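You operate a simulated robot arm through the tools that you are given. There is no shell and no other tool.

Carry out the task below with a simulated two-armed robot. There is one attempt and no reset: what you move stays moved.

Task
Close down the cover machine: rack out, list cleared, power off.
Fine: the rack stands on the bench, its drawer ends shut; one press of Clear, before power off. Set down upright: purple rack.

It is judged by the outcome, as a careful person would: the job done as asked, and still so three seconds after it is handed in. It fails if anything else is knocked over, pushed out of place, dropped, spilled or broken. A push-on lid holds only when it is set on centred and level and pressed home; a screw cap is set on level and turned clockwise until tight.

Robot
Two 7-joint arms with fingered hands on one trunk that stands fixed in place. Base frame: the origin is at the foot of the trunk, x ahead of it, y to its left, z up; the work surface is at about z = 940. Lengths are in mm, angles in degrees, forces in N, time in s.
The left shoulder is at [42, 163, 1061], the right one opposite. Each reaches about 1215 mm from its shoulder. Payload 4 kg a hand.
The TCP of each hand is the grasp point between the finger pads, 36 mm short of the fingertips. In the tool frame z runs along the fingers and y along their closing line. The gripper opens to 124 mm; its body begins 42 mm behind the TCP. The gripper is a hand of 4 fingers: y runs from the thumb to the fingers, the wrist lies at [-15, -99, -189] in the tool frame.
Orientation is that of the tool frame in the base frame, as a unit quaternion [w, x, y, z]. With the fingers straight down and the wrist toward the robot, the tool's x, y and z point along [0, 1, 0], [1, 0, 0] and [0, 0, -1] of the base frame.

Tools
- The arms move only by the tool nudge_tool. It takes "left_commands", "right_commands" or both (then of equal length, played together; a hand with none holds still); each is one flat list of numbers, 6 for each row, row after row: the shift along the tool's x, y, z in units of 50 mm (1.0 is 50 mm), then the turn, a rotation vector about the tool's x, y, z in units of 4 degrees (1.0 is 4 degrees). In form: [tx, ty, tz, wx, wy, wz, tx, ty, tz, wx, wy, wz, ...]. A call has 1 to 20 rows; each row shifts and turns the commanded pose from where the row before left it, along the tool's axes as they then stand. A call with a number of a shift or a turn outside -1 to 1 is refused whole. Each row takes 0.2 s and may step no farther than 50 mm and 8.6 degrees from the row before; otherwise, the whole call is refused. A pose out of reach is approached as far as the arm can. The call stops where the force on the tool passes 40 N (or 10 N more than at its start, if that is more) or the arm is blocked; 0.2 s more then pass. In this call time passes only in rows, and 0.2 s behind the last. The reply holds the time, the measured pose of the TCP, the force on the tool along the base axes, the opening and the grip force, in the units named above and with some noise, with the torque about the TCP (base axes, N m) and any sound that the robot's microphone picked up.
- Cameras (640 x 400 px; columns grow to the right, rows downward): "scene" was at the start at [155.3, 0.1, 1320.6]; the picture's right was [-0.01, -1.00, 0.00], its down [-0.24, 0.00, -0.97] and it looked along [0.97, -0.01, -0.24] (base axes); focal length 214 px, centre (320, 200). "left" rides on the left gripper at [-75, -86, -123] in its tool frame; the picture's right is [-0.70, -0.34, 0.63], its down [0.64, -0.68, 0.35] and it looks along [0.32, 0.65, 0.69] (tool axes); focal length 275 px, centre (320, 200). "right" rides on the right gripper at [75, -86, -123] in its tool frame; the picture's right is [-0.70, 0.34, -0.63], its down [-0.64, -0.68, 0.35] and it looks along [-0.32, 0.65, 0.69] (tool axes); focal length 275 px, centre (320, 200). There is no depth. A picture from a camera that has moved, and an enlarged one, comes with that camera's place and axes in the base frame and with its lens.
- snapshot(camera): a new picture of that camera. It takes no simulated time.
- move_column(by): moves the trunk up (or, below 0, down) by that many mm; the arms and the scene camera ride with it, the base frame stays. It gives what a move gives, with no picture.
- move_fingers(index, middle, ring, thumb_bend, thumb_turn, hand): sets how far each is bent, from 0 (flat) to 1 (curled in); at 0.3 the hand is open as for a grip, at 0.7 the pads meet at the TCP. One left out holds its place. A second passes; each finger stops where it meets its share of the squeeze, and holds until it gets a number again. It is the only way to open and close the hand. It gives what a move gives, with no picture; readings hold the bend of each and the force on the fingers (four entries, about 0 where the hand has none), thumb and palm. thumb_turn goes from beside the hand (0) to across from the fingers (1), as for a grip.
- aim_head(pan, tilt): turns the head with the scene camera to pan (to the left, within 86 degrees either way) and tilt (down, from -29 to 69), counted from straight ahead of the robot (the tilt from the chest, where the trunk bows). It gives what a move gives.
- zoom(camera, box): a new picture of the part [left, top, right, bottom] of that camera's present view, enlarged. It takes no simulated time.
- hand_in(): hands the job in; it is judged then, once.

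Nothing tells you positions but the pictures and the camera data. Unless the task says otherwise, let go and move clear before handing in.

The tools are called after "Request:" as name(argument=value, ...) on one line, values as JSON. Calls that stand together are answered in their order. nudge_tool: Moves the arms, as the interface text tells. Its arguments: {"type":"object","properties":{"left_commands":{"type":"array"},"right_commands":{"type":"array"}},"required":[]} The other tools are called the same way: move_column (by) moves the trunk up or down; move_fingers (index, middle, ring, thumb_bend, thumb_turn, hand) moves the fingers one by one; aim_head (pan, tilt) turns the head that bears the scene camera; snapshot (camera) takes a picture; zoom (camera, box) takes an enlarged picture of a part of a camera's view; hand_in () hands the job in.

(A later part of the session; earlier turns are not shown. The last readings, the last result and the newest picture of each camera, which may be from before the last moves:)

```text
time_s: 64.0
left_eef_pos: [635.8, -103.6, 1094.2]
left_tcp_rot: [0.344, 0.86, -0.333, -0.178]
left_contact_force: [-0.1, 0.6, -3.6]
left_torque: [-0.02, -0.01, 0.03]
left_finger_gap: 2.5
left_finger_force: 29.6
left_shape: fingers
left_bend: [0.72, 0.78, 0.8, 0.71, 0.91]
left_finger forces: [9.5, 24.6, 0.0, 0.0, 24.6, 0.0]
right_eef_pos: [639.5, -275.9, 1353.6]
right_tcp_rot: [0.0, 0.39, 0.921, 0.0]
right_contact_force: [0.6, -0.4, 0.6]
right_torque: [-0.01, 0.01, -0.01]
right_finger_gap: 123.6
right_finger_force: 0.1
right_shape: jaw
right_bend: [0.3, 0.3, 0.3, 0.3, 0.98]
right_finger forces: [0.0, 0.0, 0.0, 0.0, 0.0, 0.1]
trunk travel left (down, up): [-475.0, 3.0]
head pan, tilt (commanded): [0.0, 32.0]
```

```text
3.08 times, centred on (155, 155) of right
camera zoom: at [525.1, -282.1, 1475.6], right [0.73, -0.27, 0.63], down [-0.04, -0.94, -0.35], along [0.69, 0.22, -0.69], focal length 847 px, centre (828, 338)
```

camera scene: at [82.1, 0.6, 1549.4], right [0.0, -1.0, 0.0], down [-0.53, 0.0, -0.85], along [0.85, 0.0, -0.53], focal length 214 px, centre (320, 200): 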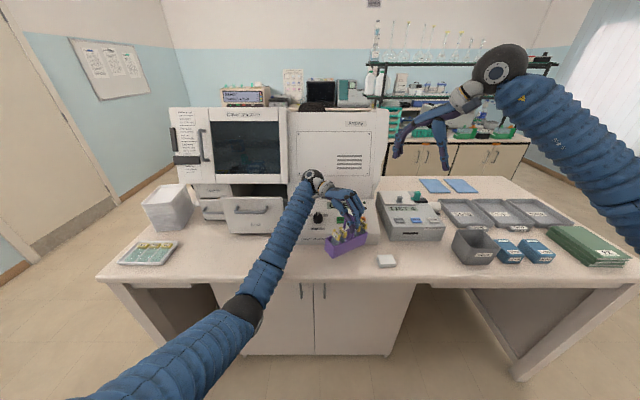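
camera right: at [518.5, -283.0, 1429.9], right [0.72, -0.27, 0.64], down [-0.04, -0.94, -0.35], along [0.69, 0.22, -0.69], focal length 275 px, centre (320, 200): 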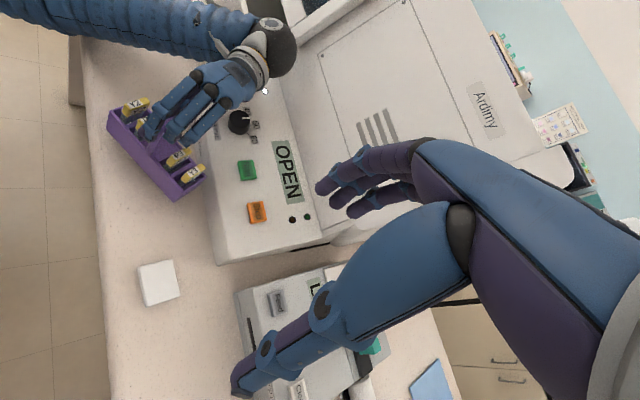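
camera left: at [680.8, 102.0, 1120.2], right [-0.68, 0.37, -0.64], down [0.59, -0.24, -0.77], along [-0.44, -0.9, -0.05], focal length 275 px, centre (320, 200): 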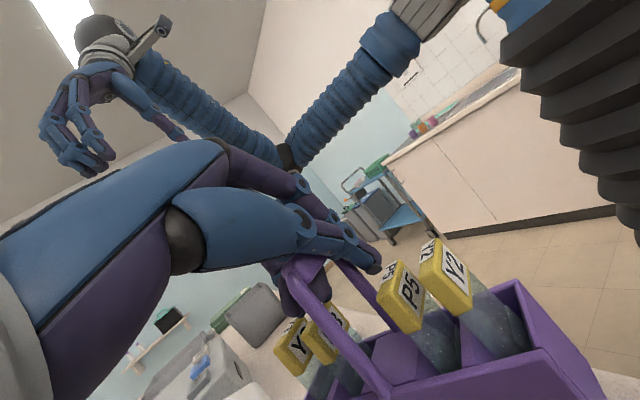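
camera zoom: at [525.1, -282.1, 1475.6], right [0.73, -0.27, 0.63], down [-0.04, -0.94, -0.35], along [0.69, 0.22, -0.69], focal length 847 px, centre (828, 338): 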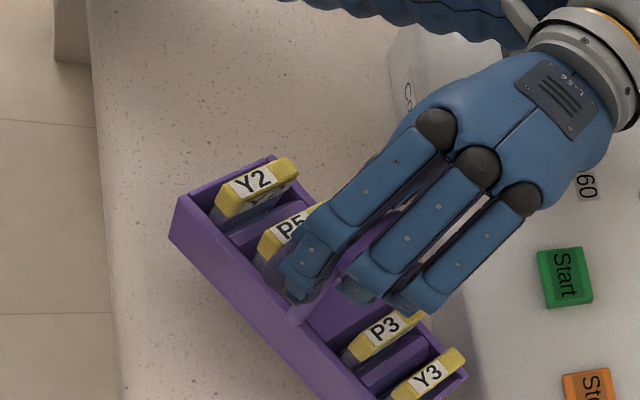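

It followed freely. Continuing down in 4 mm steps.

Request:
nudge_tool(left_commands=[0.006, -0.057, 0.056, 0, 0, 0, 0.006, -0.057, 0.056, 0, 0, 0, 0.006, -0.057, 0.056, 0, 0, 0])

Request:
zoom(camera="scene", box=[305, 210, 385, 270])

Request:
zoom(camera="right", box=[95, 110, 215, 240])

```text
time_s: 64.8
left_eef_pos: [634.6, -105.8, 1081.4]
left_tcp_rot: [0.344, 0.86, -0.333, -0.178]
left_contact_force: [-0.1, -0.2, -3.9]
left_torque: [-0.1, 0.04, 0.01]
left_finger_gap: 2.2
left_finger_force: 29.7
left_shape: fingers
left_bend: [0.72, 0.78, 0.8, 0.71, 0.91]
left_finger forces: [9.6, 24.4, 0.0, 0.0, 24.7, 0.1]
right_eef_pos: [639.7, -275.4, 1353.6]
right_tcp_rot: [0.0, 0.39, 0.921, 0.0]
right_contact_force: [0.3, -0.1, 0.3]
right_torque: [-0.02, 0.01, 0.01]
right_finger_gap: 123.8
right_finger_force: 0.1
right_shape: jaw
right_bend: [0.3, 0.3, 0.3, 0.3, 0.98]
right_finger forces: [0.0, 0.0, 0.1, 0.0, 0.0, 0.0]
trunk travel left (down, up): [-475.0, 3.0]
head pan, tilt (commanded): [0.0, 32.0]
```

```text
6.67 times, centred on (345, 240) of scene
camera zoom: at [80.4, 0.4, 1549.3], right [0.0, -1.0, 0.0], down [-0.53, 0.0, -0.85], along [0.85, 0.0, -0.53], focal length 1430 px, centre (153, -67)
```

zoom: 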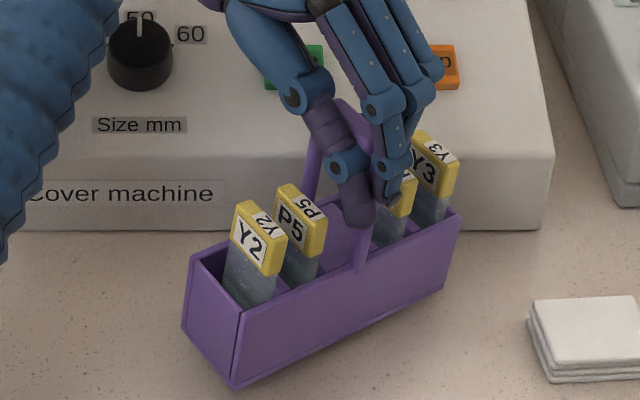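

```text
3.08 times, centred on (155, 175) of right
camera zoom: at [524.6, -282.1, 1475.8], right [0.73, -0.27, 0.63], down [-0.04, -0.94, -0.35], along [0.69, 0.22, -0.69], focal length 847 px, centre (828, 277)
```

zoom: 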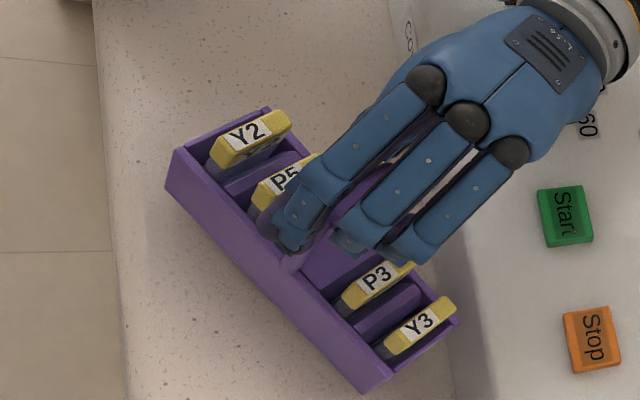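

Right end is 14 mm lower than left. One more 5° roll trim, then down.

Request:
nudge_tool(left_commands=[0, 0, 0, -0.28, 0.92, 0.97, 0, 0, 0, -0.03, 0.1, 0.1])

Request:
zoom(camera="scene", box=[305, 210, 385, 270])

Request:
zoom(camera="right", box=[95, 110, 215, 240])

```text
time_s: 65.4
left_eef_pos: [634.1, -105.8, 1080.5]
left_tcp_rot: [0.372, 0.848, -0.351, -0.137]
left_contact_force: [-0.5, 0.1, -3.9]
left_torque: [0.02, 0.06, -0.02]
left_finger_gap: 2.4
left_finger_force: 29.8
left_shape: fingers
left_bend: [0.72, 0.78, 0.8, 0.71, 0.91]
left_finger forces: [9.5, 24.0, 0.0, 0.1, 24.5, 0.0]
right_eef_pos: [638.8, -276.5, 1353.1]
right_tcp_rot: [0.0, 0.391, 0.921, 0.0]
right_contact_force: [0.3, -0.2, -0.1]
right_torque: [0.0, 0.01, 0.02]
right_finger_gap: 123.8
right_finger_force: 0.0
right_shape: jaw
right_bend: [0.3, 0.3, 0.3, 0.3, 0.98]
right_finger forces: [0.0, 0.0, 0.0, 0.0, 0.0, 0.0]
trunk travel left (down, up): [-475.0, 3.0]
head pan, tilt (commanded): [0.0, 32.0]
```

```text
6.67 times, centred on (345, 240) of scene
camera zoom: at [80.6, 0.4, 1549.3], right [0.0, -1.0, 0.0], down [-0.53, 0.0, -0.85], along [0.85, 0.0, -0.53], focal length 1430 px, centre (153, -67)
```

zoom: 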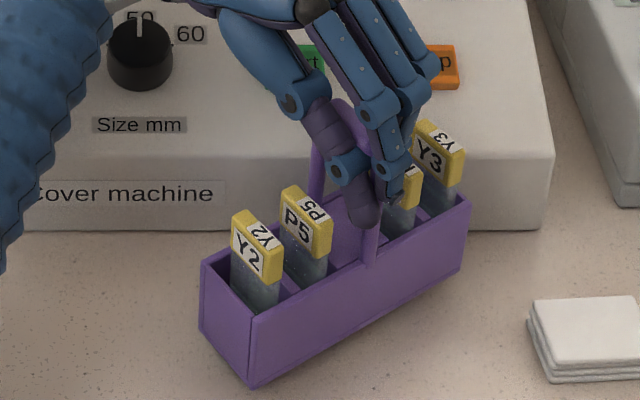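

```text
3.08 times, centred on (155, 175) of right
camera zoom: at [524.8, -282.1, 1475.8], right [0.73, -0.27, 0.63], down [-0.04, -0.94, -0.35], along [0.69, 0.22, -0.69], focal length 847 px, centre (828, 277)
```

zoom: 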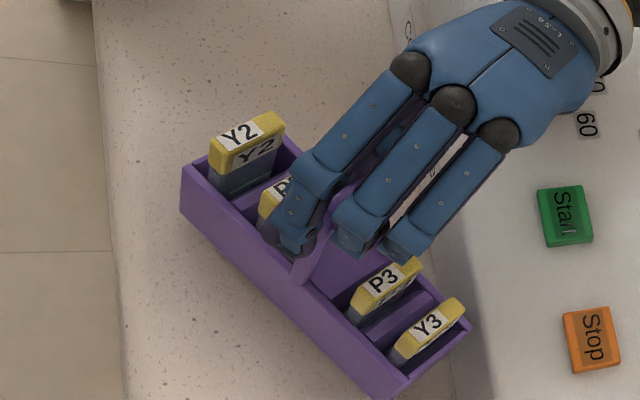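

Edges now read vertical in all views, so it is level. Lowering 9 mm, in 3 mm steps.

Request:
nudge_tool(left_commands=[-0.002, -0.044, 0.041, 0, 0, 0, -0.002, -0.044, 0.041, 0, 0, 0, -0.002, -0.044, 0.041, 0, 0, 0])

```text
time_s: 66.2
left_eef_pos: [635.6, -105.1, 1072.4]
left_tcp_rot: [0.371, 0.849, -0.35, -0.137]
left_contact_force: [1.2, -0.1, -3.0]
left_torque: [0.01, 0.01, -0.02]
left_finger_gap: 2.4
left_finger_force: 28.4
left_shape: fingers
left_bend: [0.72, 0.78, 0.8, 0.71, 0.91]
left_finger forces: [9.5, 24.3, 0.0, 0.0, 24.6, 0.0]
right_eef_pos: [638.9, -274.9, 1354.7]
right_tcp_rot: [0.0, 0.391, 0.92, 0.0]
right_contact_force: [-0.2, 0.3, -0.1]
right_torque: [-0.01, -0.01, 0.05]
right_finger_gap: 123.9
right_finger_force: 0.1
right_shape: jaw
right_bend: [0.3, 0.3, 0.3, 0.3, 0.98]
right_finger forces: [0.0, 0.0, 0.0, 0.0, 0.0, 0.1]
trunk travel left (down, up): [-475.0, 3.0]
head pan, tilt (commanded): [0.0, 32.0]
```

Request:
nudge_tool(left_commands=[-0.002, -0.044, 0.041, 0, 0, 0])

Request:
zoom(camera="scene", box=[305, 210, 385, 270])

```text
time_s: 66.6
left_eef_pos: [636.1, -105.5, 1068.7]
left_tcp_rot: [0.371, 0.849, -0.35, -0.136]
left_contact_force: [-0.5, -0.4, -2.9]
left_torque: [0.0, 0.04, -0.01]
left_finger_gap: 2.5
left_finger_force: 29.2
left_shape: fingers
left_bend: [0.72, 0.78, 0.8, 0.71, 0.91]
left_finger forces: [9.5, 24.2, 0.0, 0.0, 24.4, 0.1]
right_eef_pos: [639.0, -275.6, 1354.2]
right_tcp_rot: [0.0, 0.39, 0.921, 0.0]
right_contact_force: [-0.1, -0.3, 0.2]
right_torque: [0.0, 0.01, -0.01]
right_finger_gap: 123.9
right_finger_force: 0.3
right_shape: jaw
right_bend: [0.3, 0.3, 0.3, 0.3, 0.98]
right_finger forces: [0.0, 0.0, 0.0, 0.0, 0.0, 0.1]
trunk travel left (down, up): [-475.0, 3.0]
head pan, tilt (commanded): [0.0, 32.0]
```

```text
6.67 times, centred on (345, 240) of scene
camera zoom: at [80.5, 0.3, 1549.3], right [0.0, -1.0, 0.0], down [-0.53, 0.0, -0.85], along [0.85, 0.0, -0.53], focal length 1430 px, centre (153, -67)
```

zoom: 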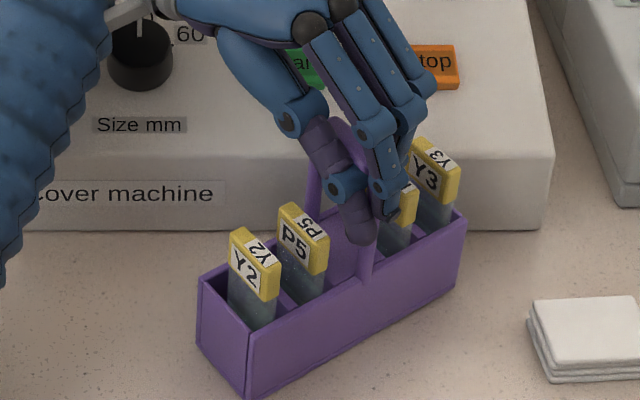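

Request:
nudge_tool(left_commands=[-0.002, -0.044, 0.041, 0, 0, 0])

```text
time_s: 67.0
left_eef_pos: [634.2, -104.8, 1067.4]
left_tcp_rot: [0.372, 0.849, -0.35, -0.137]
left_contact_force: [0.9, -0.8, 2.5]
left_torque: [0.01, 0.12, 0.02]
left_finger_gap: 1.3
left_finger_force: 27.3
left_shape: fingers
left_bend: [0.72, 0.78, 0.8, 0.71, 0.91]
left_finger forces: [9.3, 23.0, 0.0, 0.0, 22.9, 0.1]
right_eef_pos: [639.0, -275.8, 1353.9]
right_tcp_rot: [0.001, 0.391, 0.92, 0.0]
right_contact_force: [0.7, 0.6, -0.6]
right_torque: [-0.02, 0.0, -0.01]
right_finger_gap: 123.5
right_finger_force: 0.0
right_shape: jaw
right_bend: [0.3, 0.3, 0.3, 0.3, 0.98]
right_finger forces: [0.0, 0.0, 0.0, 0.0, 0.1, 0.0]
trunk travel left (down, up): [-475.0, 3.0]
head pan, tilt (commanded): [0.0, 32.0]
```

Touchdown: the bench is carrying the rack (about 6.5 N), with hardly any torque, so it sits flat. I'll look closely before opening the fingers.

Request:
zoom(camera="scene", box=[315, 215, 375, 260])

Request:
zoom(camera="left", box=[250, 180, 530, 400])

Request:
zoom(camera="right", box=[95, 120, 195, 250])

```text
8.89 times, centred on (345, 238) of scene
camera zoom: at [80.0, 0.4, 1549.4], right [0.0, -1.0, 0.0], down [-0.53, 0.0, -0.85], along [0.85, 0.0, -0.53], focal length 1906 px, centre (98, -133)
```

zoom: 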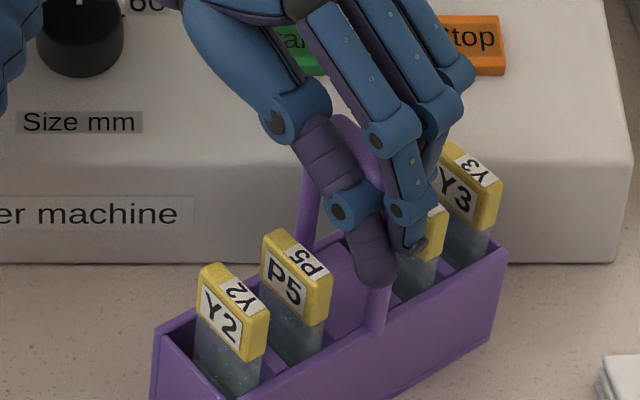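

```text
1.82 times, centred on (390, 290) of left
camera zoom: at [683.3, 54.3, 1087.5], right [-0.64, 0.31, -0.7], down [0.63, -0.31, -0.71], along [-0.44, -0.9, 0.01], focal length 500 px, centre (193, 36)
```

zoom: 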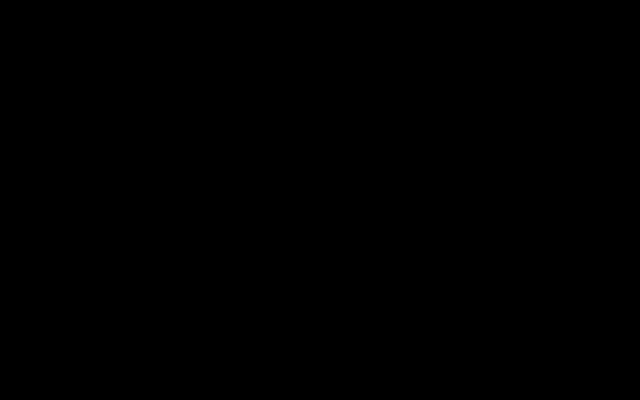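

```text
3.08 times, centred on (145, 185) of right
camera zoom: at [524.3, -282.1, 1476.1], right [0.73, -0.27, 0.63], down [-0.04, -0.94, -0.35], along [0.69, 0.22, -0.69], focal length 847 px, centre (858, 246)
```

zoom: 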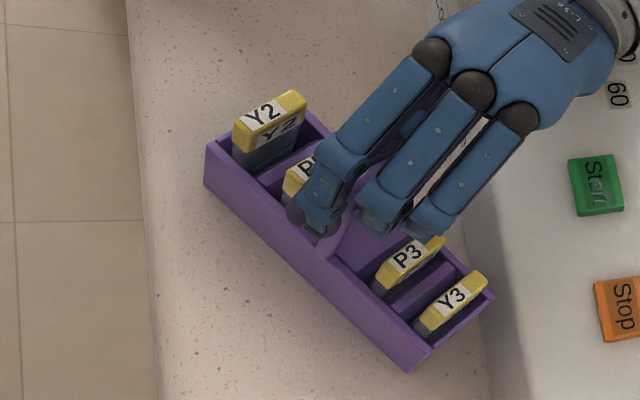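

The rack stands on the bench, held between thumb and middle/index finger at the arch corner. I'll open only the fingers first (they swing up and away), leaving the thumb still.

Request:
move_fingers(hand="left", index=0.6, middle=0.62, ring=0.62)

Request:
zoom(camera="scene", box=[315, 215, 375, 260])

Request:
zoom(camera="right", box=[95, 120, 195, 250])

```text
time_s: 68.0
left_eef_pos: [634.4, -106.0, 1066.3]
left_tcp_rot: [0.371, 0.848, -0.351, -0.137]
left_contact_force: [-0.5, -0.3, 0.4]
left_torque: [0.01, 0.0, 0.0]
left_finger_gap: 10.3
left_finger_force: 0.0
left_shape: fingers
left_bend: [0.6, 0.62, 0.62, 0.72, 0.97]
left_finger forces: [0.1, 0.0, 0.0, 0.1, 0.0, 0.0]
right_eef_pos: [639.6, -274.8, 1353.7]
right_tcp_rot: [0.0, 0.39, 0.921, 0.0]
right_contact_force: [-0.3, -0.3, 0.5]
right_torque: [0.03, 0.0, -0.05]
right_finger_gap: 123.4
right_finger_force: 0.1
right_shape: jaw
right_bend: [0.3, 0.3, 0.3, 0.3, 0.98]
right_finger forces: [0.0, 0.0, 0.0, 0.0, 0.0, 0.0]
trunk travel left (down, up): [-475.0, 3.0]
head pan, tilt (commanded): [0.0, 32.0]
```

```text
8.89 times, centred on (345, 238) of scene
camera zoom: at [80.1, 0.4, 1549.3], right [0.0, -1.0, 0.0], down [-0.53, 0.0, -0.85], along [0.85, 0.0, -0.53], focal length 1906 px, centre (98, -133)
```

zoom: 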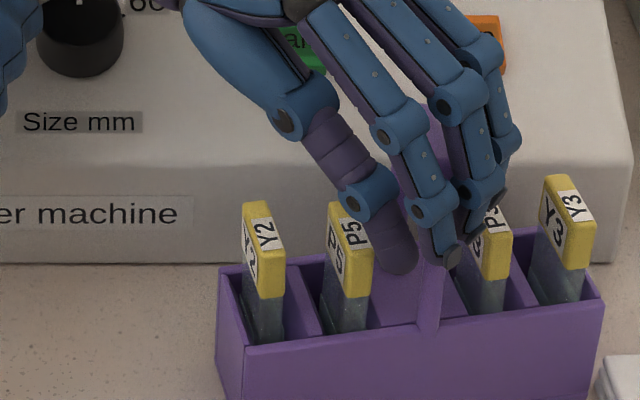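

```text
3.08 times, centred on (145, 185) of right
camera zoom: at [524.4, -282.1, 1475.9], right [0.73, -0.27, 0.63], down [-0.04, -0.94, -0.35], along [0.69, 0.22, -0.69], focal length 847 px, centre (858, 246)
```

zoom: 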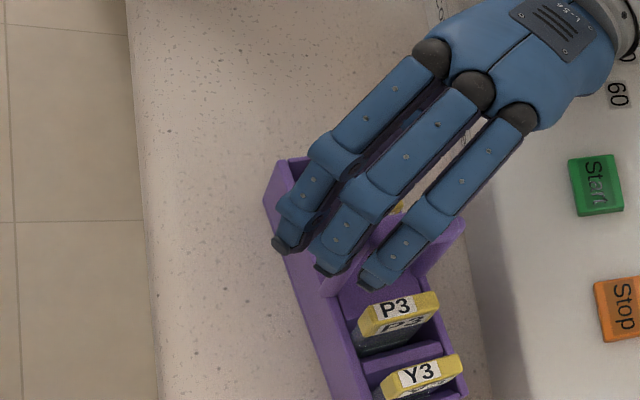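

The rack squared itself up and stands upright on its own, all digits unloaded. I'll open the fingers the rest of the way, still leaving the thumb.

Request:
move_fingers(hand="left", index=0.35, middle=0.35, ring=0.35)

Request:
zoom(camera="scene", box=[315, 205, 395, 265])

Request:
zoom(camera="right", box=[85, 100, 205, 250])

```text
time_s: 69.0
left_eef_pos: [635.5, -105.2, 1066.6]
left_tcp_rot: [0.372, 0.848, -0.351, -0.138]
left_contact_force: [0.3, 0.0, -0.4]
left_torque: [-0.02, 0.01, 0.0]
left_finger_gap: 49.4
left_finger_force: 0.0
left_shape: fingers
left_bend: [0.35, 0.35, 0.35, 0.72, 0.97]
left_finger forces: [0.1, 0.0, 0.0, 0.0, 0.0, 0.0]
right_eef_pos: [639.6, -274.3, 1354.8]
right_tcp_rot: [0.0, 0.39, 0.921, 0.0]
right_contact_force: [-0.3, 0.1, -0.3]
right_torque: [-0.01, 0.0, 0.02]
right_finger_gap: 123.9
right_finger_force: 0.1
right_shape: jaw
right_bend: [0.3, 0.3, 0.3, 0.3, 0.98]
right_finger forces: [0.0, 0.0, 0.1, 0.0, 0.1, 0.0]
trunk travel left (down, up): [-475.0, 3.0]
head pan, tilt (commanded): [0.0, 32.0]
```

```text
6.67 times, centred on (355, 235) of scene
camera zoom: at [80.2, 0.4, 1549.3], right [0.0, -1.0, 0.0], down [-0.53, 0.0, -0.85], along [0.85, 0.0, -0.53], focal length 1430 px, centre (87, -33)
```

zoom: 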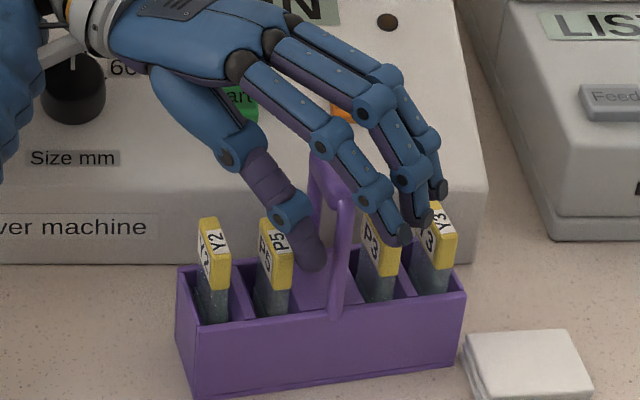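

```text
2.67 times, centred on (145, 175) of right
camera zoom: at [524.5, -282.1, 1475.9], right [0.73, -0.27, 0.63], down [-0.04, -0.94, -0.35], along [0.69, 0.22, -0.69], focal length 734 px, centre (787, 267)
```

zoom: 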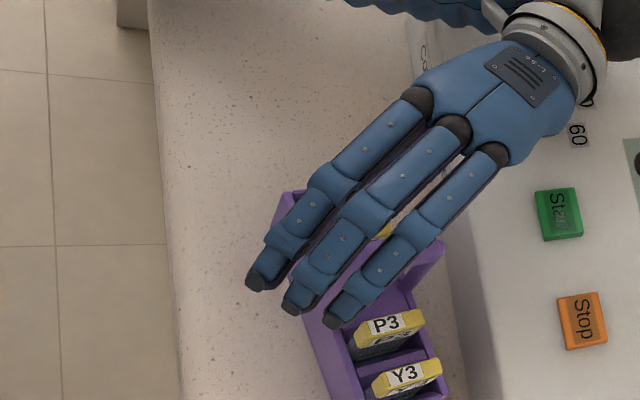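

The arch is free: thumb to its left, fingers to its right. I'll move straight up slowly and check that nothing drags.

Request:
nudge_tool(left_commands=[0.003, 0.073, -0.069, 0, 0, 0, 0.003, 0.073, -0.069, 0, 0, 0, 0.003, 0.073, -0.069, 0, 0, 0])

Request:
zoom(camera="scene", box=[315, 205, 395, 265])

```text
time_s: 69.8
left_eef_pos: [635.4, -104.2, 1081.9]
left_tcp_rot: [0.372, 0.849, -0.351, -0.137]
left_contact_force: [-0.8, 0.1, 0.2]
left_torque: [-0.01, 0.04, -0.01]
left_finger_gap: 49.6
left_finger_force: 0.0
left_shape: fingers
left_bend: [0.35, 0.35, 0.35, 0.72, 0.97]
left_finger forces: [0.0, 0.0, 0.0, 0.0, 0.0, 0.0]
right_eef_pos: [638.4, -275.9, 1354.5]
right_tcp_rot: [0.0, 0.391, 0.921, 0.0]
right_contact_force: [0.0, 0.6, 0.0]
right_torque: [-0.02, 0.01, 0.02]
right_finger_gap: 123.7
right_finger_force: 0.0
right_shape: jaw
right_bend: [0.3, 0.3, 0.3, 0.3, 0.98]
right_finger forces: [0.1, 0.0, 0.0, 0.1, 0.1, 0.0]
trunk travel left (down, up): [-475.0, 3.0]
head pan, tilt (commanded): [0.0, 32.0]
```

```text
6.67 times, centred on (355, 235) of scene
camera zoom: at [80.2, 0.4, 1549.3], right [0.0, -1.0, 0.0], down [-0.53, 0.0, -0.85], along [0.85, 0.0, -0.53], focal length 1430 px, centre (87, -33)
```

zoom: 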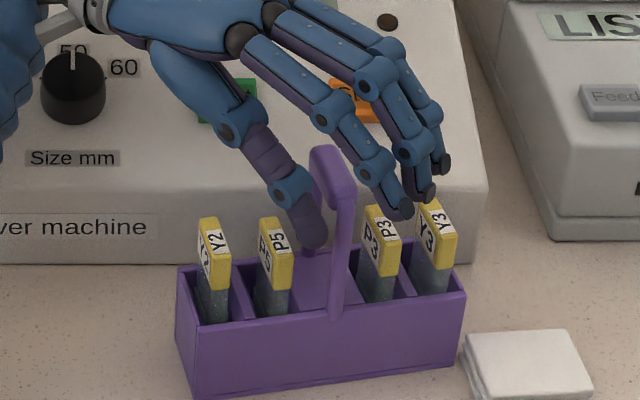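

Nothing drags. Continuing up.

Request:
nudge_tool(left_commands=[0.006, 0.218, -0.206, 0, 0, 0, 0.006, 0.218, -0.206, 0, 0, 0, 0.006, 0.218, -0.206, 0, 0, 0, 0.006, 0.218, -0.206, 0, 0, 0, 0.006, 0.218, -0.206, 0, 0, 0, 0.006, 0.218, -0.206, 0, 0, 0, 0.006, 0.36, -0.34, 0, 0, 0, 0.006, 0.36, -0.34, 0, 0, 0])

Request:
snapshot(camera="scene")

Request:
zoom(camera="scene", box=[290, 180, 410, 270])

Request:
zoom(camera="right", box=[60, 80, 260, 260])

```text
time_s: 71.6
left_eef_pos: [633.5, -104.1, 1221.5]
left_tcp_rot: [0.371, 0.849, -0.351, -0.137]
left_contact_force: [-0.2, -0.1, -0.5]
left_torque: [0.0, -0.02, -0.03]
left_finger_gap: 49.8
left_finger_force: 0.1
left_shape: fingers
left_bend: [0.35, 0.35, 0.35, 0.72, 0.97]
left_finger forces: [0.0, 0.1, 0.0, 0.0, 0.0, 0.0]
right_eef_pos: [638.9, -275.6, 1353.7]
right_tcp_rot: [-0.001, 0.39, 0.921, 0.0]
right_contact_force: [-0.1, 0.9, -0.3]
right_torque: [0.0, -0.02, 0.01]
right_finger_gap: 123.6
right_finger_force: 0.1
right_shape: jaw
right_bend: [0.3, 0.3, 0.3, 0.3, 0.98]
right_finger forces: [0.0, 0.1, 0.0, 0.0, 0.0, 0.1]
trunk travel left (down, up): [-475.0, 3.0]
head pan, tilt (commanded): [0.0, 32.0]
```

```text
taken
camera scene: at [80.0, 0.2, 1549.3], right [0.0, -1.0, 0.0], down [-0.53, 0.0, -0.85], along [0.85, 0.0, -0.53], focal length 214 px, centre (320, 200)
```

scene: 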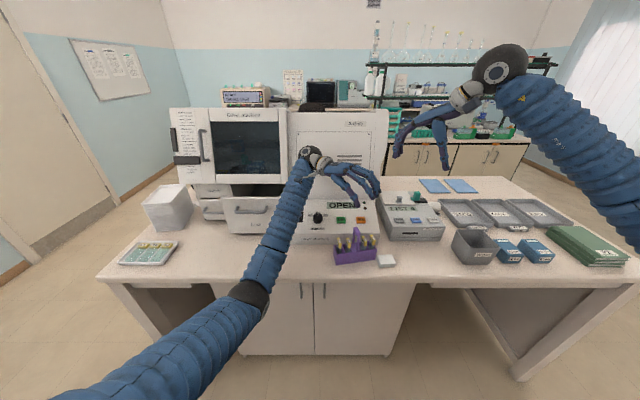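

```text
4.44 times, centred on (350, 225) of scene
camera zoom: at [80.0, 0.2, 1549.3], right [0.0, -1.0, 0.0], down [-0.53, 0.0, -0.85], along [0.85, 0.0, -0.53], focal length 953 px, centre (187, 89)
```

zoom: 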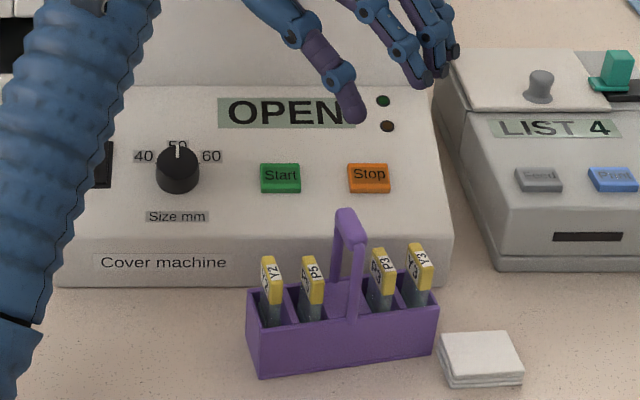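

```text
2.22 times, centred on (160, 170) of right
camera zoom: at [524.3, -282.3, 1476.0], right [0.73, -0.27, 0.63], down [-0.04, -0.94, -0.35], along [0.69, 0.22, -0.69], focal length 612 px, centre (676, 267)
```

zoom: 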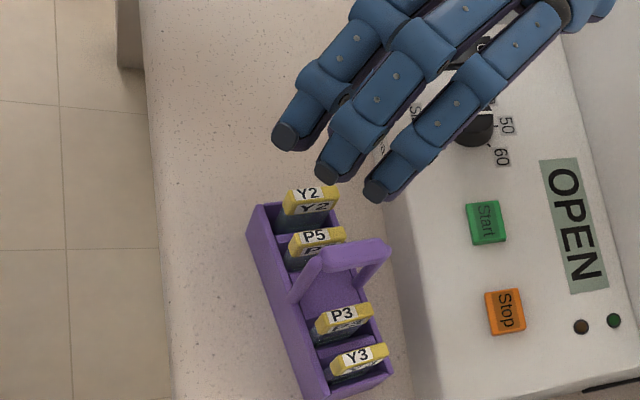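

The rack stands upright on the bench with all four slides, clear of the panel and the pad. Now I'll take the left hand up and left, away from the rack, before turning it back to its normal orientation.

Request:
nudge_tool(left_commands=[0.025, 0.654, -0.62, 0, 0, 0, 0.025, 0.654, -0.62, 0, 0, 0, -0.66, -0.455, -0.507, 0, 0, 0, -0.66, -0.455, -0.507, 0, 0, 0, -0.66, -0.455, -0.507, 0, 0, 0, -0.66, -0.455, -0.507, 0, 0, 0, -0.66, -0.455, -0.507, 0, 0, 0])

Request:
nudge_tool(left_commands=[0, 0, 0, 0.1917, 0.4162, -0.983, 0, 0, 0, 0.1917, 0.4162, -0.983, 0, 0, 0, 0.1917, 0.4162, -0.983, 0, 0, 0, 0.1917, 0.4162, -0.983, 0, 0, 0, 0.1917, 0.4162, -0.983, 0, 0, 0, 0.1917, 0.4162, -0.983, 0, 0, 0, 0.1917, 0.4162, -0.983, 0, 0, 0, 0.1917, 0.4162, -0.983, 0, 0, 0, 0.1917, 0.4162, -0.983, 0, 0, 0, 0.1917, 0.4162, -0.983, 0, 0, 0, 0.1917, 0.4162, -0.983, 0, 0, 0, 0.1917, 0.4162, -0.983, 0, 0, 0, 0.1917, 0.4162, -0.983, 0, 0, 0, 0.1917, 0.4162, -0.983, 0, 0, 0, 0.1917, 0.4162, -0.983, 0, 0, 0, 0.1917, 0.4162, -0.983])

Request:
snapshot(camera="scene")

```text
time_s: 73.2
left_eef_pos: [634.2, 134.0, 1309.7]
left_tcp_rot: [0.372, 0.848, -0.351, -0.137]
left_contact_force: [-0.1, -0.1, -0.6]
left_torque: [0.01, 0.0, 0.01]
left_finger_gap: 50.0
left_finger_force: 0.0
left_shape: fingers
left_bend: [0.35, 0.35, 0.35, 0.72, 0.97]
left_finger forces: [0.1, 0.0, 0.0, 0.0, 0.1, 0.0]
right_eef_pos: [638.4, -273.5, 1353.9]
right_tcp_rot: [0.001, 0.391, 0.92, 0.0]
right_contact_force: [-0.6, -0.5, 0.0]
right_torque: [-0.03, -0.01, -0.01]
right_finger_gap: 123.5
right_finger_force: 0.1
right_shape: jaw
right_bend: [0.3, 0.3, 0.3, 0.3, 0.98]
right_finger forces: [0.1, 0.1, 0.0, 0.1, 0.0, 0.0]
trunk travel left (down, up): [-475.0, 3.0]
head pan, tilt (commanded): [0.0, 32.0]
```

```text
time_s: 76.6
left_eef_pos: [634.3, 133.6, 1311.7]
left_tcp_rot: [0.225, 0.946, 0.217, -0.085]
left_contact_force: [0.0, -0.2, 0.3]
left_torque: [0.0, 0.0, 0.02]
left_finger_gap: 49.8
left_finger_force: 0.0
left_shape: fingers
left_bend: [0.35, 0.35, 0.35, 0.72, 0.97]
left_finger forces: [0.0, 0.0, 0.1, 0.0, 0.0, 0.1]
right_eef_pos: [638.8, -275.5, 1354.2]
right_tcp_rot: [0.0, 0.391, 0.921, 0.0]
right_contact_force: [0.4, 0.0, -0.4]
right_torque: [-0.01, -0.01, -0.02]
right_finger_gap: 123.8
right_finger_force: 0.0
right_shape: jaw
right_bend: [0.3, 0.3, 0.3, 0.3, 0.98]
right_finger forces: [0.1, 0.0, 0.0, 0.0, 0.1, 0.0]
trunk travel left (down, up): [-475.0, 3.0]
head pan, tilt (commanded): [0.0, 32.0]
```

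```text
taken
camera scene: at [79.8, 0.7, 1549.3], right [0.0, -1.0, 0.0], down [-0.53, 0.0, -0.85], along [0.85, 0.0, -0.53], focal length 214 px, centre (320, 200)
```

scene: 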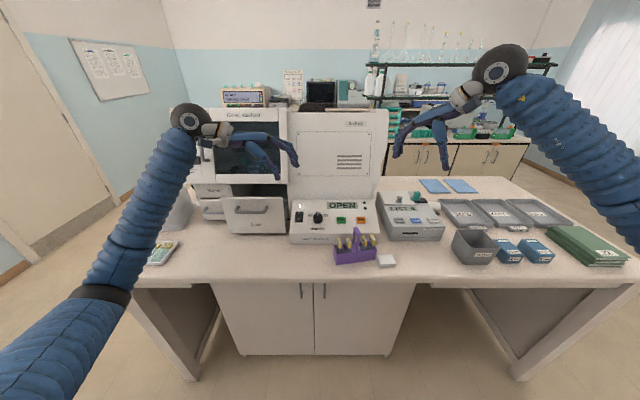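

Request:
nudge_tool(left_commands=[0, 0, 0, 0.1917, 0.4162, -0.983, 0, 0, 0, 0.1917, 0.4162, -0.983, 0, 0, 0, 0.1917, 0.4162, -0.983, 0, 0, 0, 0.1917, 0.4162, -0.983, 0, 0, 0, 0.1917, 0.4162, -0.983, 0, 0, 0, 0.1917, 0.4162, -0.983, 0, 0, 0, 0.1917, 0.4162, -0.983, 0, 0, 0, 0.1917, 0.4162, -0.983, 0, 0, 0, 0.1917, 0.4162, -0.983, 0, 0, 0, 0.1917, 0.4162, -0.983, 0, 0, 0, 0.1917, 0.4162, -0.983, 0, 0, 0, 0.1917, 0.4162, -0.983, 0, 0, 0, 0.1917, 0.4162, -0.983, 0, 0, 0, 0.1917, 0.4162, -0.983, 0, 0, 0, 0.1917, 0.4162, -0.983, 0, 0, 0, 0.1917, 0.4162, -0.983])

Request:
snapshot(camera="scene")

Request:
zoom(camera="scene", box=[190, 170, 410, 280])

```text
time_s: 80.0
left_eef_pos: [635.0, 134.0, 1310.7]
left_tcp_rot: [-0.002, 0.707, 0.707, 0.0]
left_contact_force: [-0.8, 0.3, -0.2]
left_torque: [0.05, 0.0, -0.01]
left_finger_gap: 49.7
left_finger_force: 0.1
left_shape: fingers
left_bend: [0.35, 0.35, 0.35, 0.72, 0.97]
left_finger forces: [0.0, 0.0, 0.0, 0.0, 0.1, 0.0]
right_eef_pos: [639.4, -274.6, 1355.3]
right_tcp_rot: [-0.001, 0.391, 0.92, -0.001]
right_contact_force: [0.2, 0.2, 0.4]
right_torque: [-0.01, -0.01, 0.04]
right_finger_gap: 123.5
right_finger_force: 0.0
right_shape: jaw
right_bend: [0.3, 0.3, 0.3, 0.3, 0.98]
right_finger forces: [0.0, 0.1, 0.0, 0.0, 0.0, 0.0]
trunk travel left (down, up): [-475.0, 3.0]
head pan, tilt (commanded): [0.0, 32.0]
```

```text
taken
camera scene: at [80.2, 0.2, 1549.3], right [0.0, -1.0, 0.0], down [-0.53, 0.0, -0.85], along [0.85, 0.0, -0.53], focal length 214 px, centre (320, 200)
```

scene: 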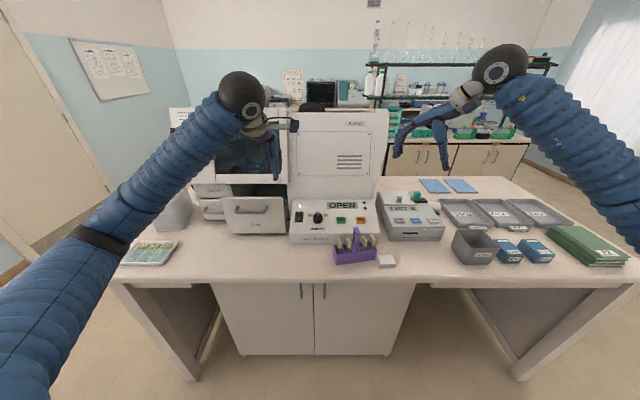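

```text
2.91 times, centred on (300, 225) of scene
camera zoom: at [80.2, 0.2, 1549.3], right [0.0, -1.0, 0.0], down [-0.53, 0.0, -0.85], along [0.85, 0.0, -0.53], focal length 624 px, centre (378, 127)
```

zoom: 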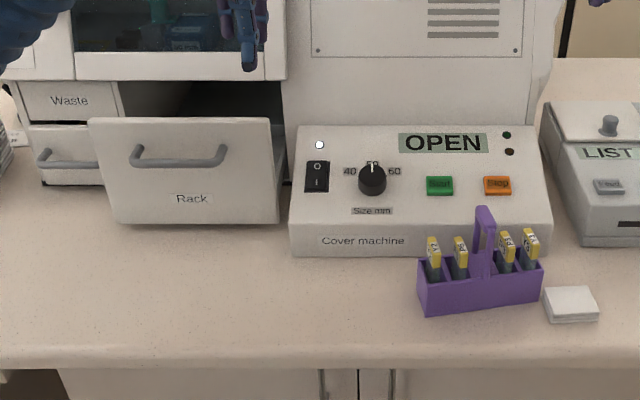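

The left hand is back in its normal pose; the rack is safe. The drawer is still about 90 mm open. I'll curl the fingers a little and go down in front of the handle to push the drawer shut.

Request:
move_fingers(hand="left", index=0.45, middle=0.48, ring=0.45, thumb_bend=0.4)

Request:
nudge_tool(left_commands=[0.78, 0, 0, 0, 0, 0, 0.78, 0, 0, 0, 0, 0, 0.78, 0, 0, 0, 0, 0, 0, -0.3, 0, 0, 0, 0, 0, 0, 0.9, 0, 0, 0, 0, 0, 0.9, 0, 0, 0, 0, 0, 0.9, 0, 0, 0, 0, 0, 0.9, 0, 0, 0, 0, 0, 0.8, 0, 0, 0])

Request:
snapshot(camera="left")

Request:
zoom(camera="scene", box=[150, 130, 330, 270])

```text
time_s: 81.0
left_eef_pos: [634.2, 133.3, 1310.2]
left_tcp_rot: [-0.002, 0.708, 0.706, -0.002]
left_contact_force: [-0.7, -0.9, 0.7]
left_torque: [0.02, -0.01, 0.01]
left_finger_gap: 85.7
left_finger_force: 0.1
left_shape: fingers
left_bend: [0.45, 0.48, 0.45, 0.4, 0.97]
left_finger forces: [0.0, 0.0, 0.1, 0.1, 0.0, 0.0]
right_eef_pos: [638.9, -275.9, 1354.1]
right_tcp_rot: [0.0, 0.391, 0.921, -0.001]
right_contact_force: [0.7, 0.1, 0.0]
right_torque: [-0.02, 0.01, 0.04]
right_finger_gap: 123.7
right_finger_force: 0.1
right_shape: jaw
right_bend: [0.3, 0.3, 0.3, 0.3, 0.98]
right_finger forces: [0.0, 0.1, 0.1, 0.0, 0.0, 0.0]
trunk travel left (down, up): [-475.0, 3.0]
head pan, tilt (commanded): [0.0, 32.0]
```

```text
time_s: 83.0
left_eef_pos: [619.5, 250.3, 1090.3]
left_tcp_rot: [-0.001, 0.707, 0.707, -0.001]
left_contact_force: [0.7, 0.4, -0.5]
left_torque: [-0.04, 0.0, 0.02]
left_finger_gap: 85.7
left_finger_force: 0.0
left_shape: fingers
left_bend: [0.45, 0.48, 0.45, 0.4, 0.97]
left_finger forces: [0.1, 0.0, 0.1, 0.0, 0.0, 0.0]
right_eef_pos: [638.0, -275.4, 1354.8]
right_tcp_rot: [0.0, 0.391, 0.92, 0.001]
right_contact_force: [0.6, 0.1, 0.2]
right_torque: [-0.02, 0.0, 0.03]
right_finger_gap: 123.7
right_finger_force: 0.1
right_shape: jaw
right_bend: [0.3, 0.3, 0.3, 0.3, 0.98]
right_finger forces: [0.0, 0.0, 0.0, 0.0, 0.1, 0.0]
trunk travel left (down, up): [-475.0, 3.0]
head pan, tilt (commanded): [0.0, 32.0]
```

```text
taken
camera left: at [533.1, 176.0, 1214.1], right [-0.34, -0.7, -0.63], down [-0.68, 0.65, -0.34], along [0.65, 0.31, -0.69], focal length 275 px, centre (320, 200)
```

left: 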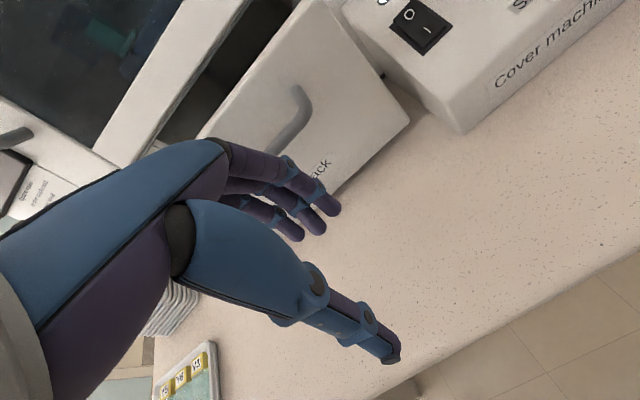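

```text
2.86 times, centred on (240, 200) of scene
camera zoom: at [80.0, 0.8, 1549.3], right [0.0, -1.0, 0.0], down [-0.53, 0.0, -0.85], along [0.85, 0.0, -0.53], focal length 613 px, centre (549, 200)
```

zoom: 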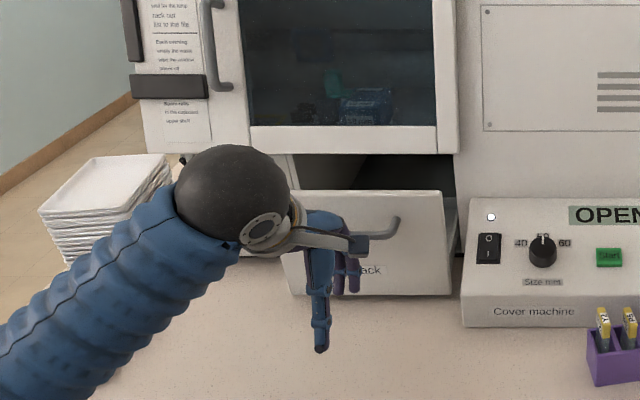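

The fingers hang in front of the handle. Pushing forward steadily.

Request:
nudge_tool(left_commands=[0, 0.5, 0, 0, 0, 0, 0, 0.5, 0, 0, 0, 0, 0, 0.5, 0, 0, 0, 0, 0, 0.5, 0, 0, 0, 0])

Request:
zoom(camera="scene", box=[170, 150, 390, 270])

Request:
snapshot(camera="left")

```text
time_s: 84.0
left_eef_pos: [719.8, 250.0, 1090.2]
left_tcp_rot: [-0.003, 0.707, 0.707, -0.001]
left_contact_force: [0.1, 0.3, -0.2]
left_torque: [-0.03, 0.02, -0.02]
left_finger_gap: 85.5
left_finger_force: 0.3
left_shape: fingers
left_bend: [0.45, 0.48, 0.45, 0.4, 0.97]
left_finger forces: [0.1, 0.3, 0.1, 0.0, 0.0, 0.0]
right_eef_pos: [639.6, -275.6, 1354.1]
right_tcp_rot: [0.0, 0.391, 0.921, 0.001]
right_contact_force: [-0.6, 0.6, -0.7]
right_torque: [0.0, -0.01, 0.0]
right_finger_gap: 123.8
right_finger_force: 0.1
right_shape: jaw
right_bend: [0.3, 0.3, 0.3, 0.3, 0.98]
right_finger forces: [0.1, 0.0, 0.0, 0.1, 0.0, 0.1]
trunk travel left (down, up): [-475.0, 3.0]
head pan, tilt (commanded): [0.0, 32.0]
```

```text
2.91 times, centred on (280, 210) of scene
camera zoom: at [80.8, 0.3, 1549.3], right [0.0, -1.0, 0.0], down [-0.53, 0.0, -0.85], along [0.85, 0.0, -0.53], focal length 624 px, centre (436, 171)
```

zoom: 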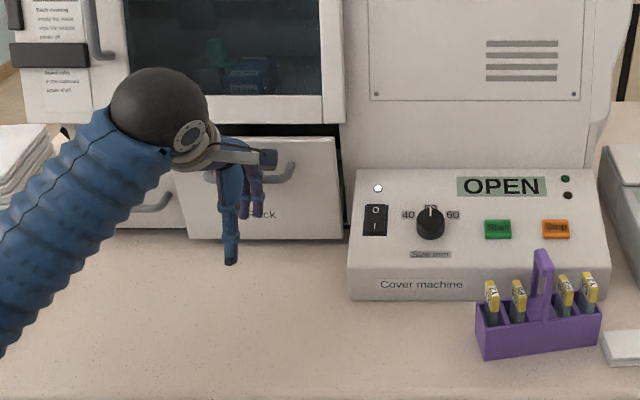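

```text
taken
camera left: at [633.3, 176.4, 1213.6], right [-0.34, -0.7, -0.63], down [-0.68, 0.65, -0.34], along [0.65, 0.31, -0.69], focal length 275 px, centre (320, 200)
```

left: 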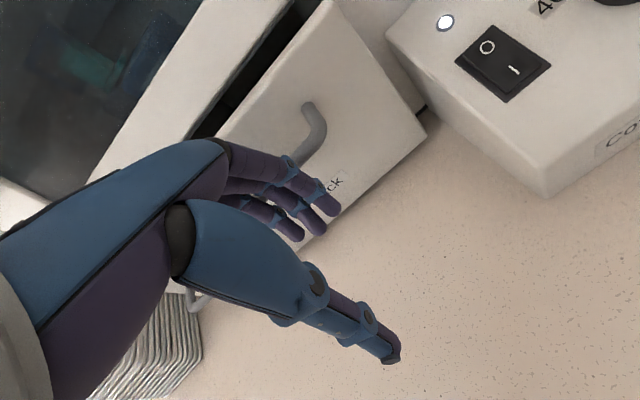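

Request:
nudge_tool(left_commands=[0, 0.3, 0, 0, 0, 0, 0, 0.3, 0, 0, 0, 0, 0, 0.2, 0, 0, 0, 0])

Request:
zoom(camera="scene", box=[170, 150, 390, 270])

Request:
snapshot(camera="left")

```text
time_s: 84.8
left_eef_pos: [755.3, 250.6, 1093.6]
left_tcp_rot: [0.0, 0.708, 0.706, 0.001]
left_contact_force: [-27.1, -0.4, 8.7]
left_torque: [0.06, -0.49, 0.39]
left_finger_gap: 85.7
left_finger_force: 14.4
left_shape: fingers
left_bend: [0.45, 0.55, 0.49, 0.4, 0.97]
left_finger forces: [0.0, 19.3, 8.9, 0.0, 0.1, 0.0]
right_eef_pos: [635.8, -275.0, 1356.1]
right_tcp_rot: [0.002, 0.391, 0.921, 0.0]
right_contact_force: [-0.6, 0.0, 1.1]
right_torque: [-0.01, 0.01, 0.0]
right_finger_gap: 124.0
right_finger_force: 0.1
right_shape: jaw
right_bend: [0.3, 0.3, 0.3, 0.3, 0.98]
right_finger forces: [0.0, 0.0, 0.0, 0.0, 0.0, 0.1]
trunk travel left (down, up): [-475.0, 3.0]
head pan, tilt (commanded): [0.0, 32.0]
```

```text
2.91 times, centred on (280, 210) of scene
camera zoom: at [75.8, 0.6, 1549.5], right [0.0, -1.0, 0.0], down [-0.53, 0.0, -0.85], along [0.85, 0.0, -0.53], focal length 624 px, centre (436, 171)
```

zoom: 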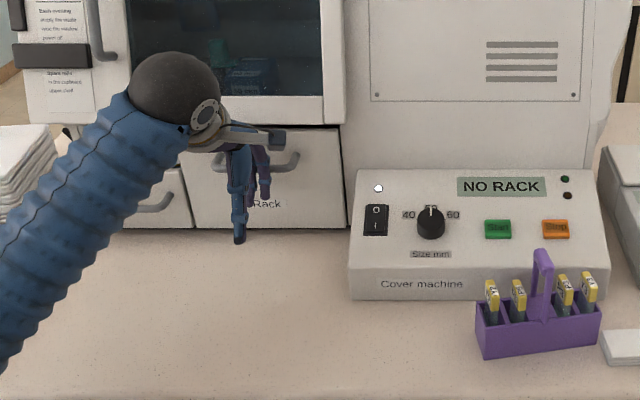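

```text
taken
camera left: at [668.9, 176.5, 1216.1], right [-0.34, -0.7, -0.63], down [-0.68, 0.65, -0.35], along [0.65, 0.31, -0.69], focal length 275 px, centre (320, 200)
```

left: 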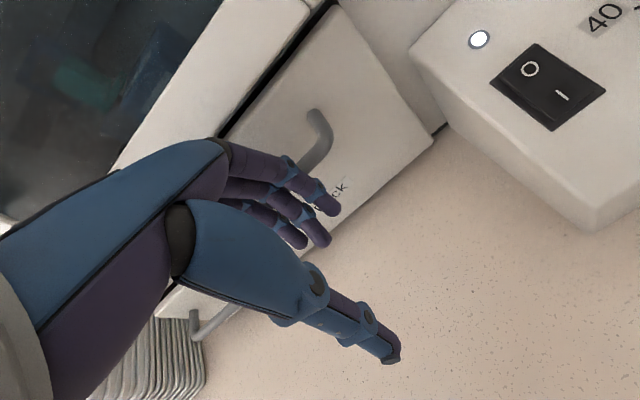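

The display changed to "NO RACK": the drawer is shut. I'll back the left hand straight off and up.

Request:
nudge_tool(left_commands=[0, -0.5, 0, 0, 0, 0, 0, -0.9, 0, 0, 0, 0, 0, -0.9, 0, 0, 0, 0, 0, -0.6, 0, 0, 0, 0, 0, 0, -0.9, 0, 0, 0, 0, 0, -0.9, 0, 0, 0, 0, 0, -0.9, 0, 0, 0])

Request:
zoom(camera="scene", box=[150, 150, 370, 270])

Request:
zoom(camera="left", box=[200, 20, 480, 220])

```text
time_s: 86.4
left_eef_pos: [612.7, 250.3, 1224.5]
left_tcp_rot: [-0.001, 0.708, 0.707, -0.001]
left_contact_force: [-0.4, -0.1, -0.7]
left_torque: [-0.01, 0.02, 0.01]
left_finger_gap: 85.4
left_finger_force: 0.1
left_shape: fingers
left_bend: [0.45, 0.48, 0.45, 0.4, 0.97]
left_finger forces: [0.0, 0.1, 0.0, 0.0, 0.0, 0.1]
right_eef_pos: [638.5, -275.4, 1354.2]
right_tcp_rot: [0.0, 0.39, 0.921, 0.001]
right_contact_force: [-0.1, -0.3, -0.5]
right_torque: [0.02, -0.03, -0.01]
right_finger_gap: 123.8
right_finger_force: 0.1
right_shape: jaw
right_bend: [0.3, 0.3, 0.3, 0.3, 0.98]
right_finger forces: [0.1, 0.0, 0.1, 0.0, 0.0, 0.1]
trunk travel left (down, up): [-475.0, 3.0]
head pan, tilt (commanded): [0.0, 32.0]
```

```text
2.91 times, centred on (260, 210) of scene
camera zoom: at [79.5, 0.7, 1549.5], right [0.0, -1.0, 0.0], down [-0.53, 0.0, -0.85], along [0.85, 0.0, -0.53], focal length 624 px, centre (494, 171)
```

zoom: 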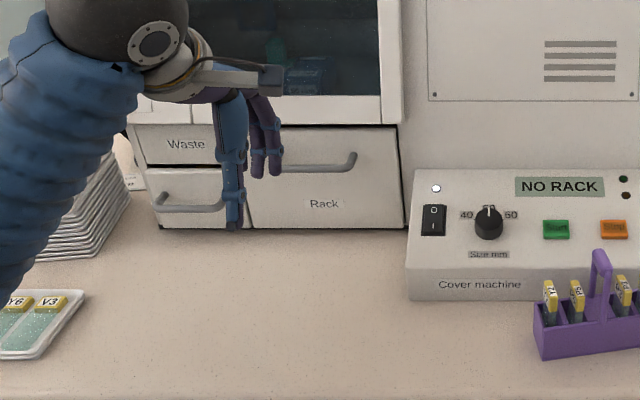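

```text
2.00 times, centred on (340, 120) of left
camera zoom: at [526.3, 175.4, 1348.1], right [-0.34, -0.7, -0.63], down [-0.68, 0.65, -0.34], along [0.65, 0.32, -0.69], focal length 551 px, centre (280, 360)
```

zoom: 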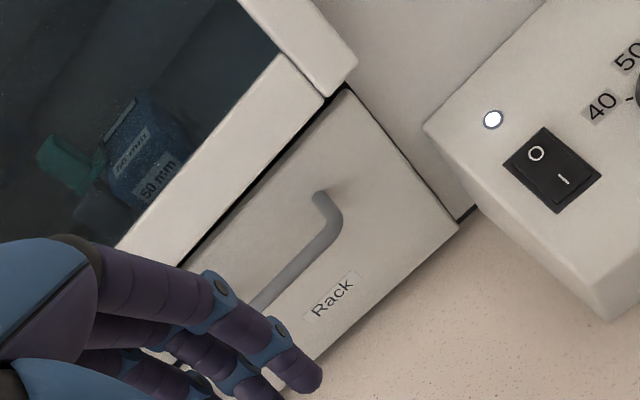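

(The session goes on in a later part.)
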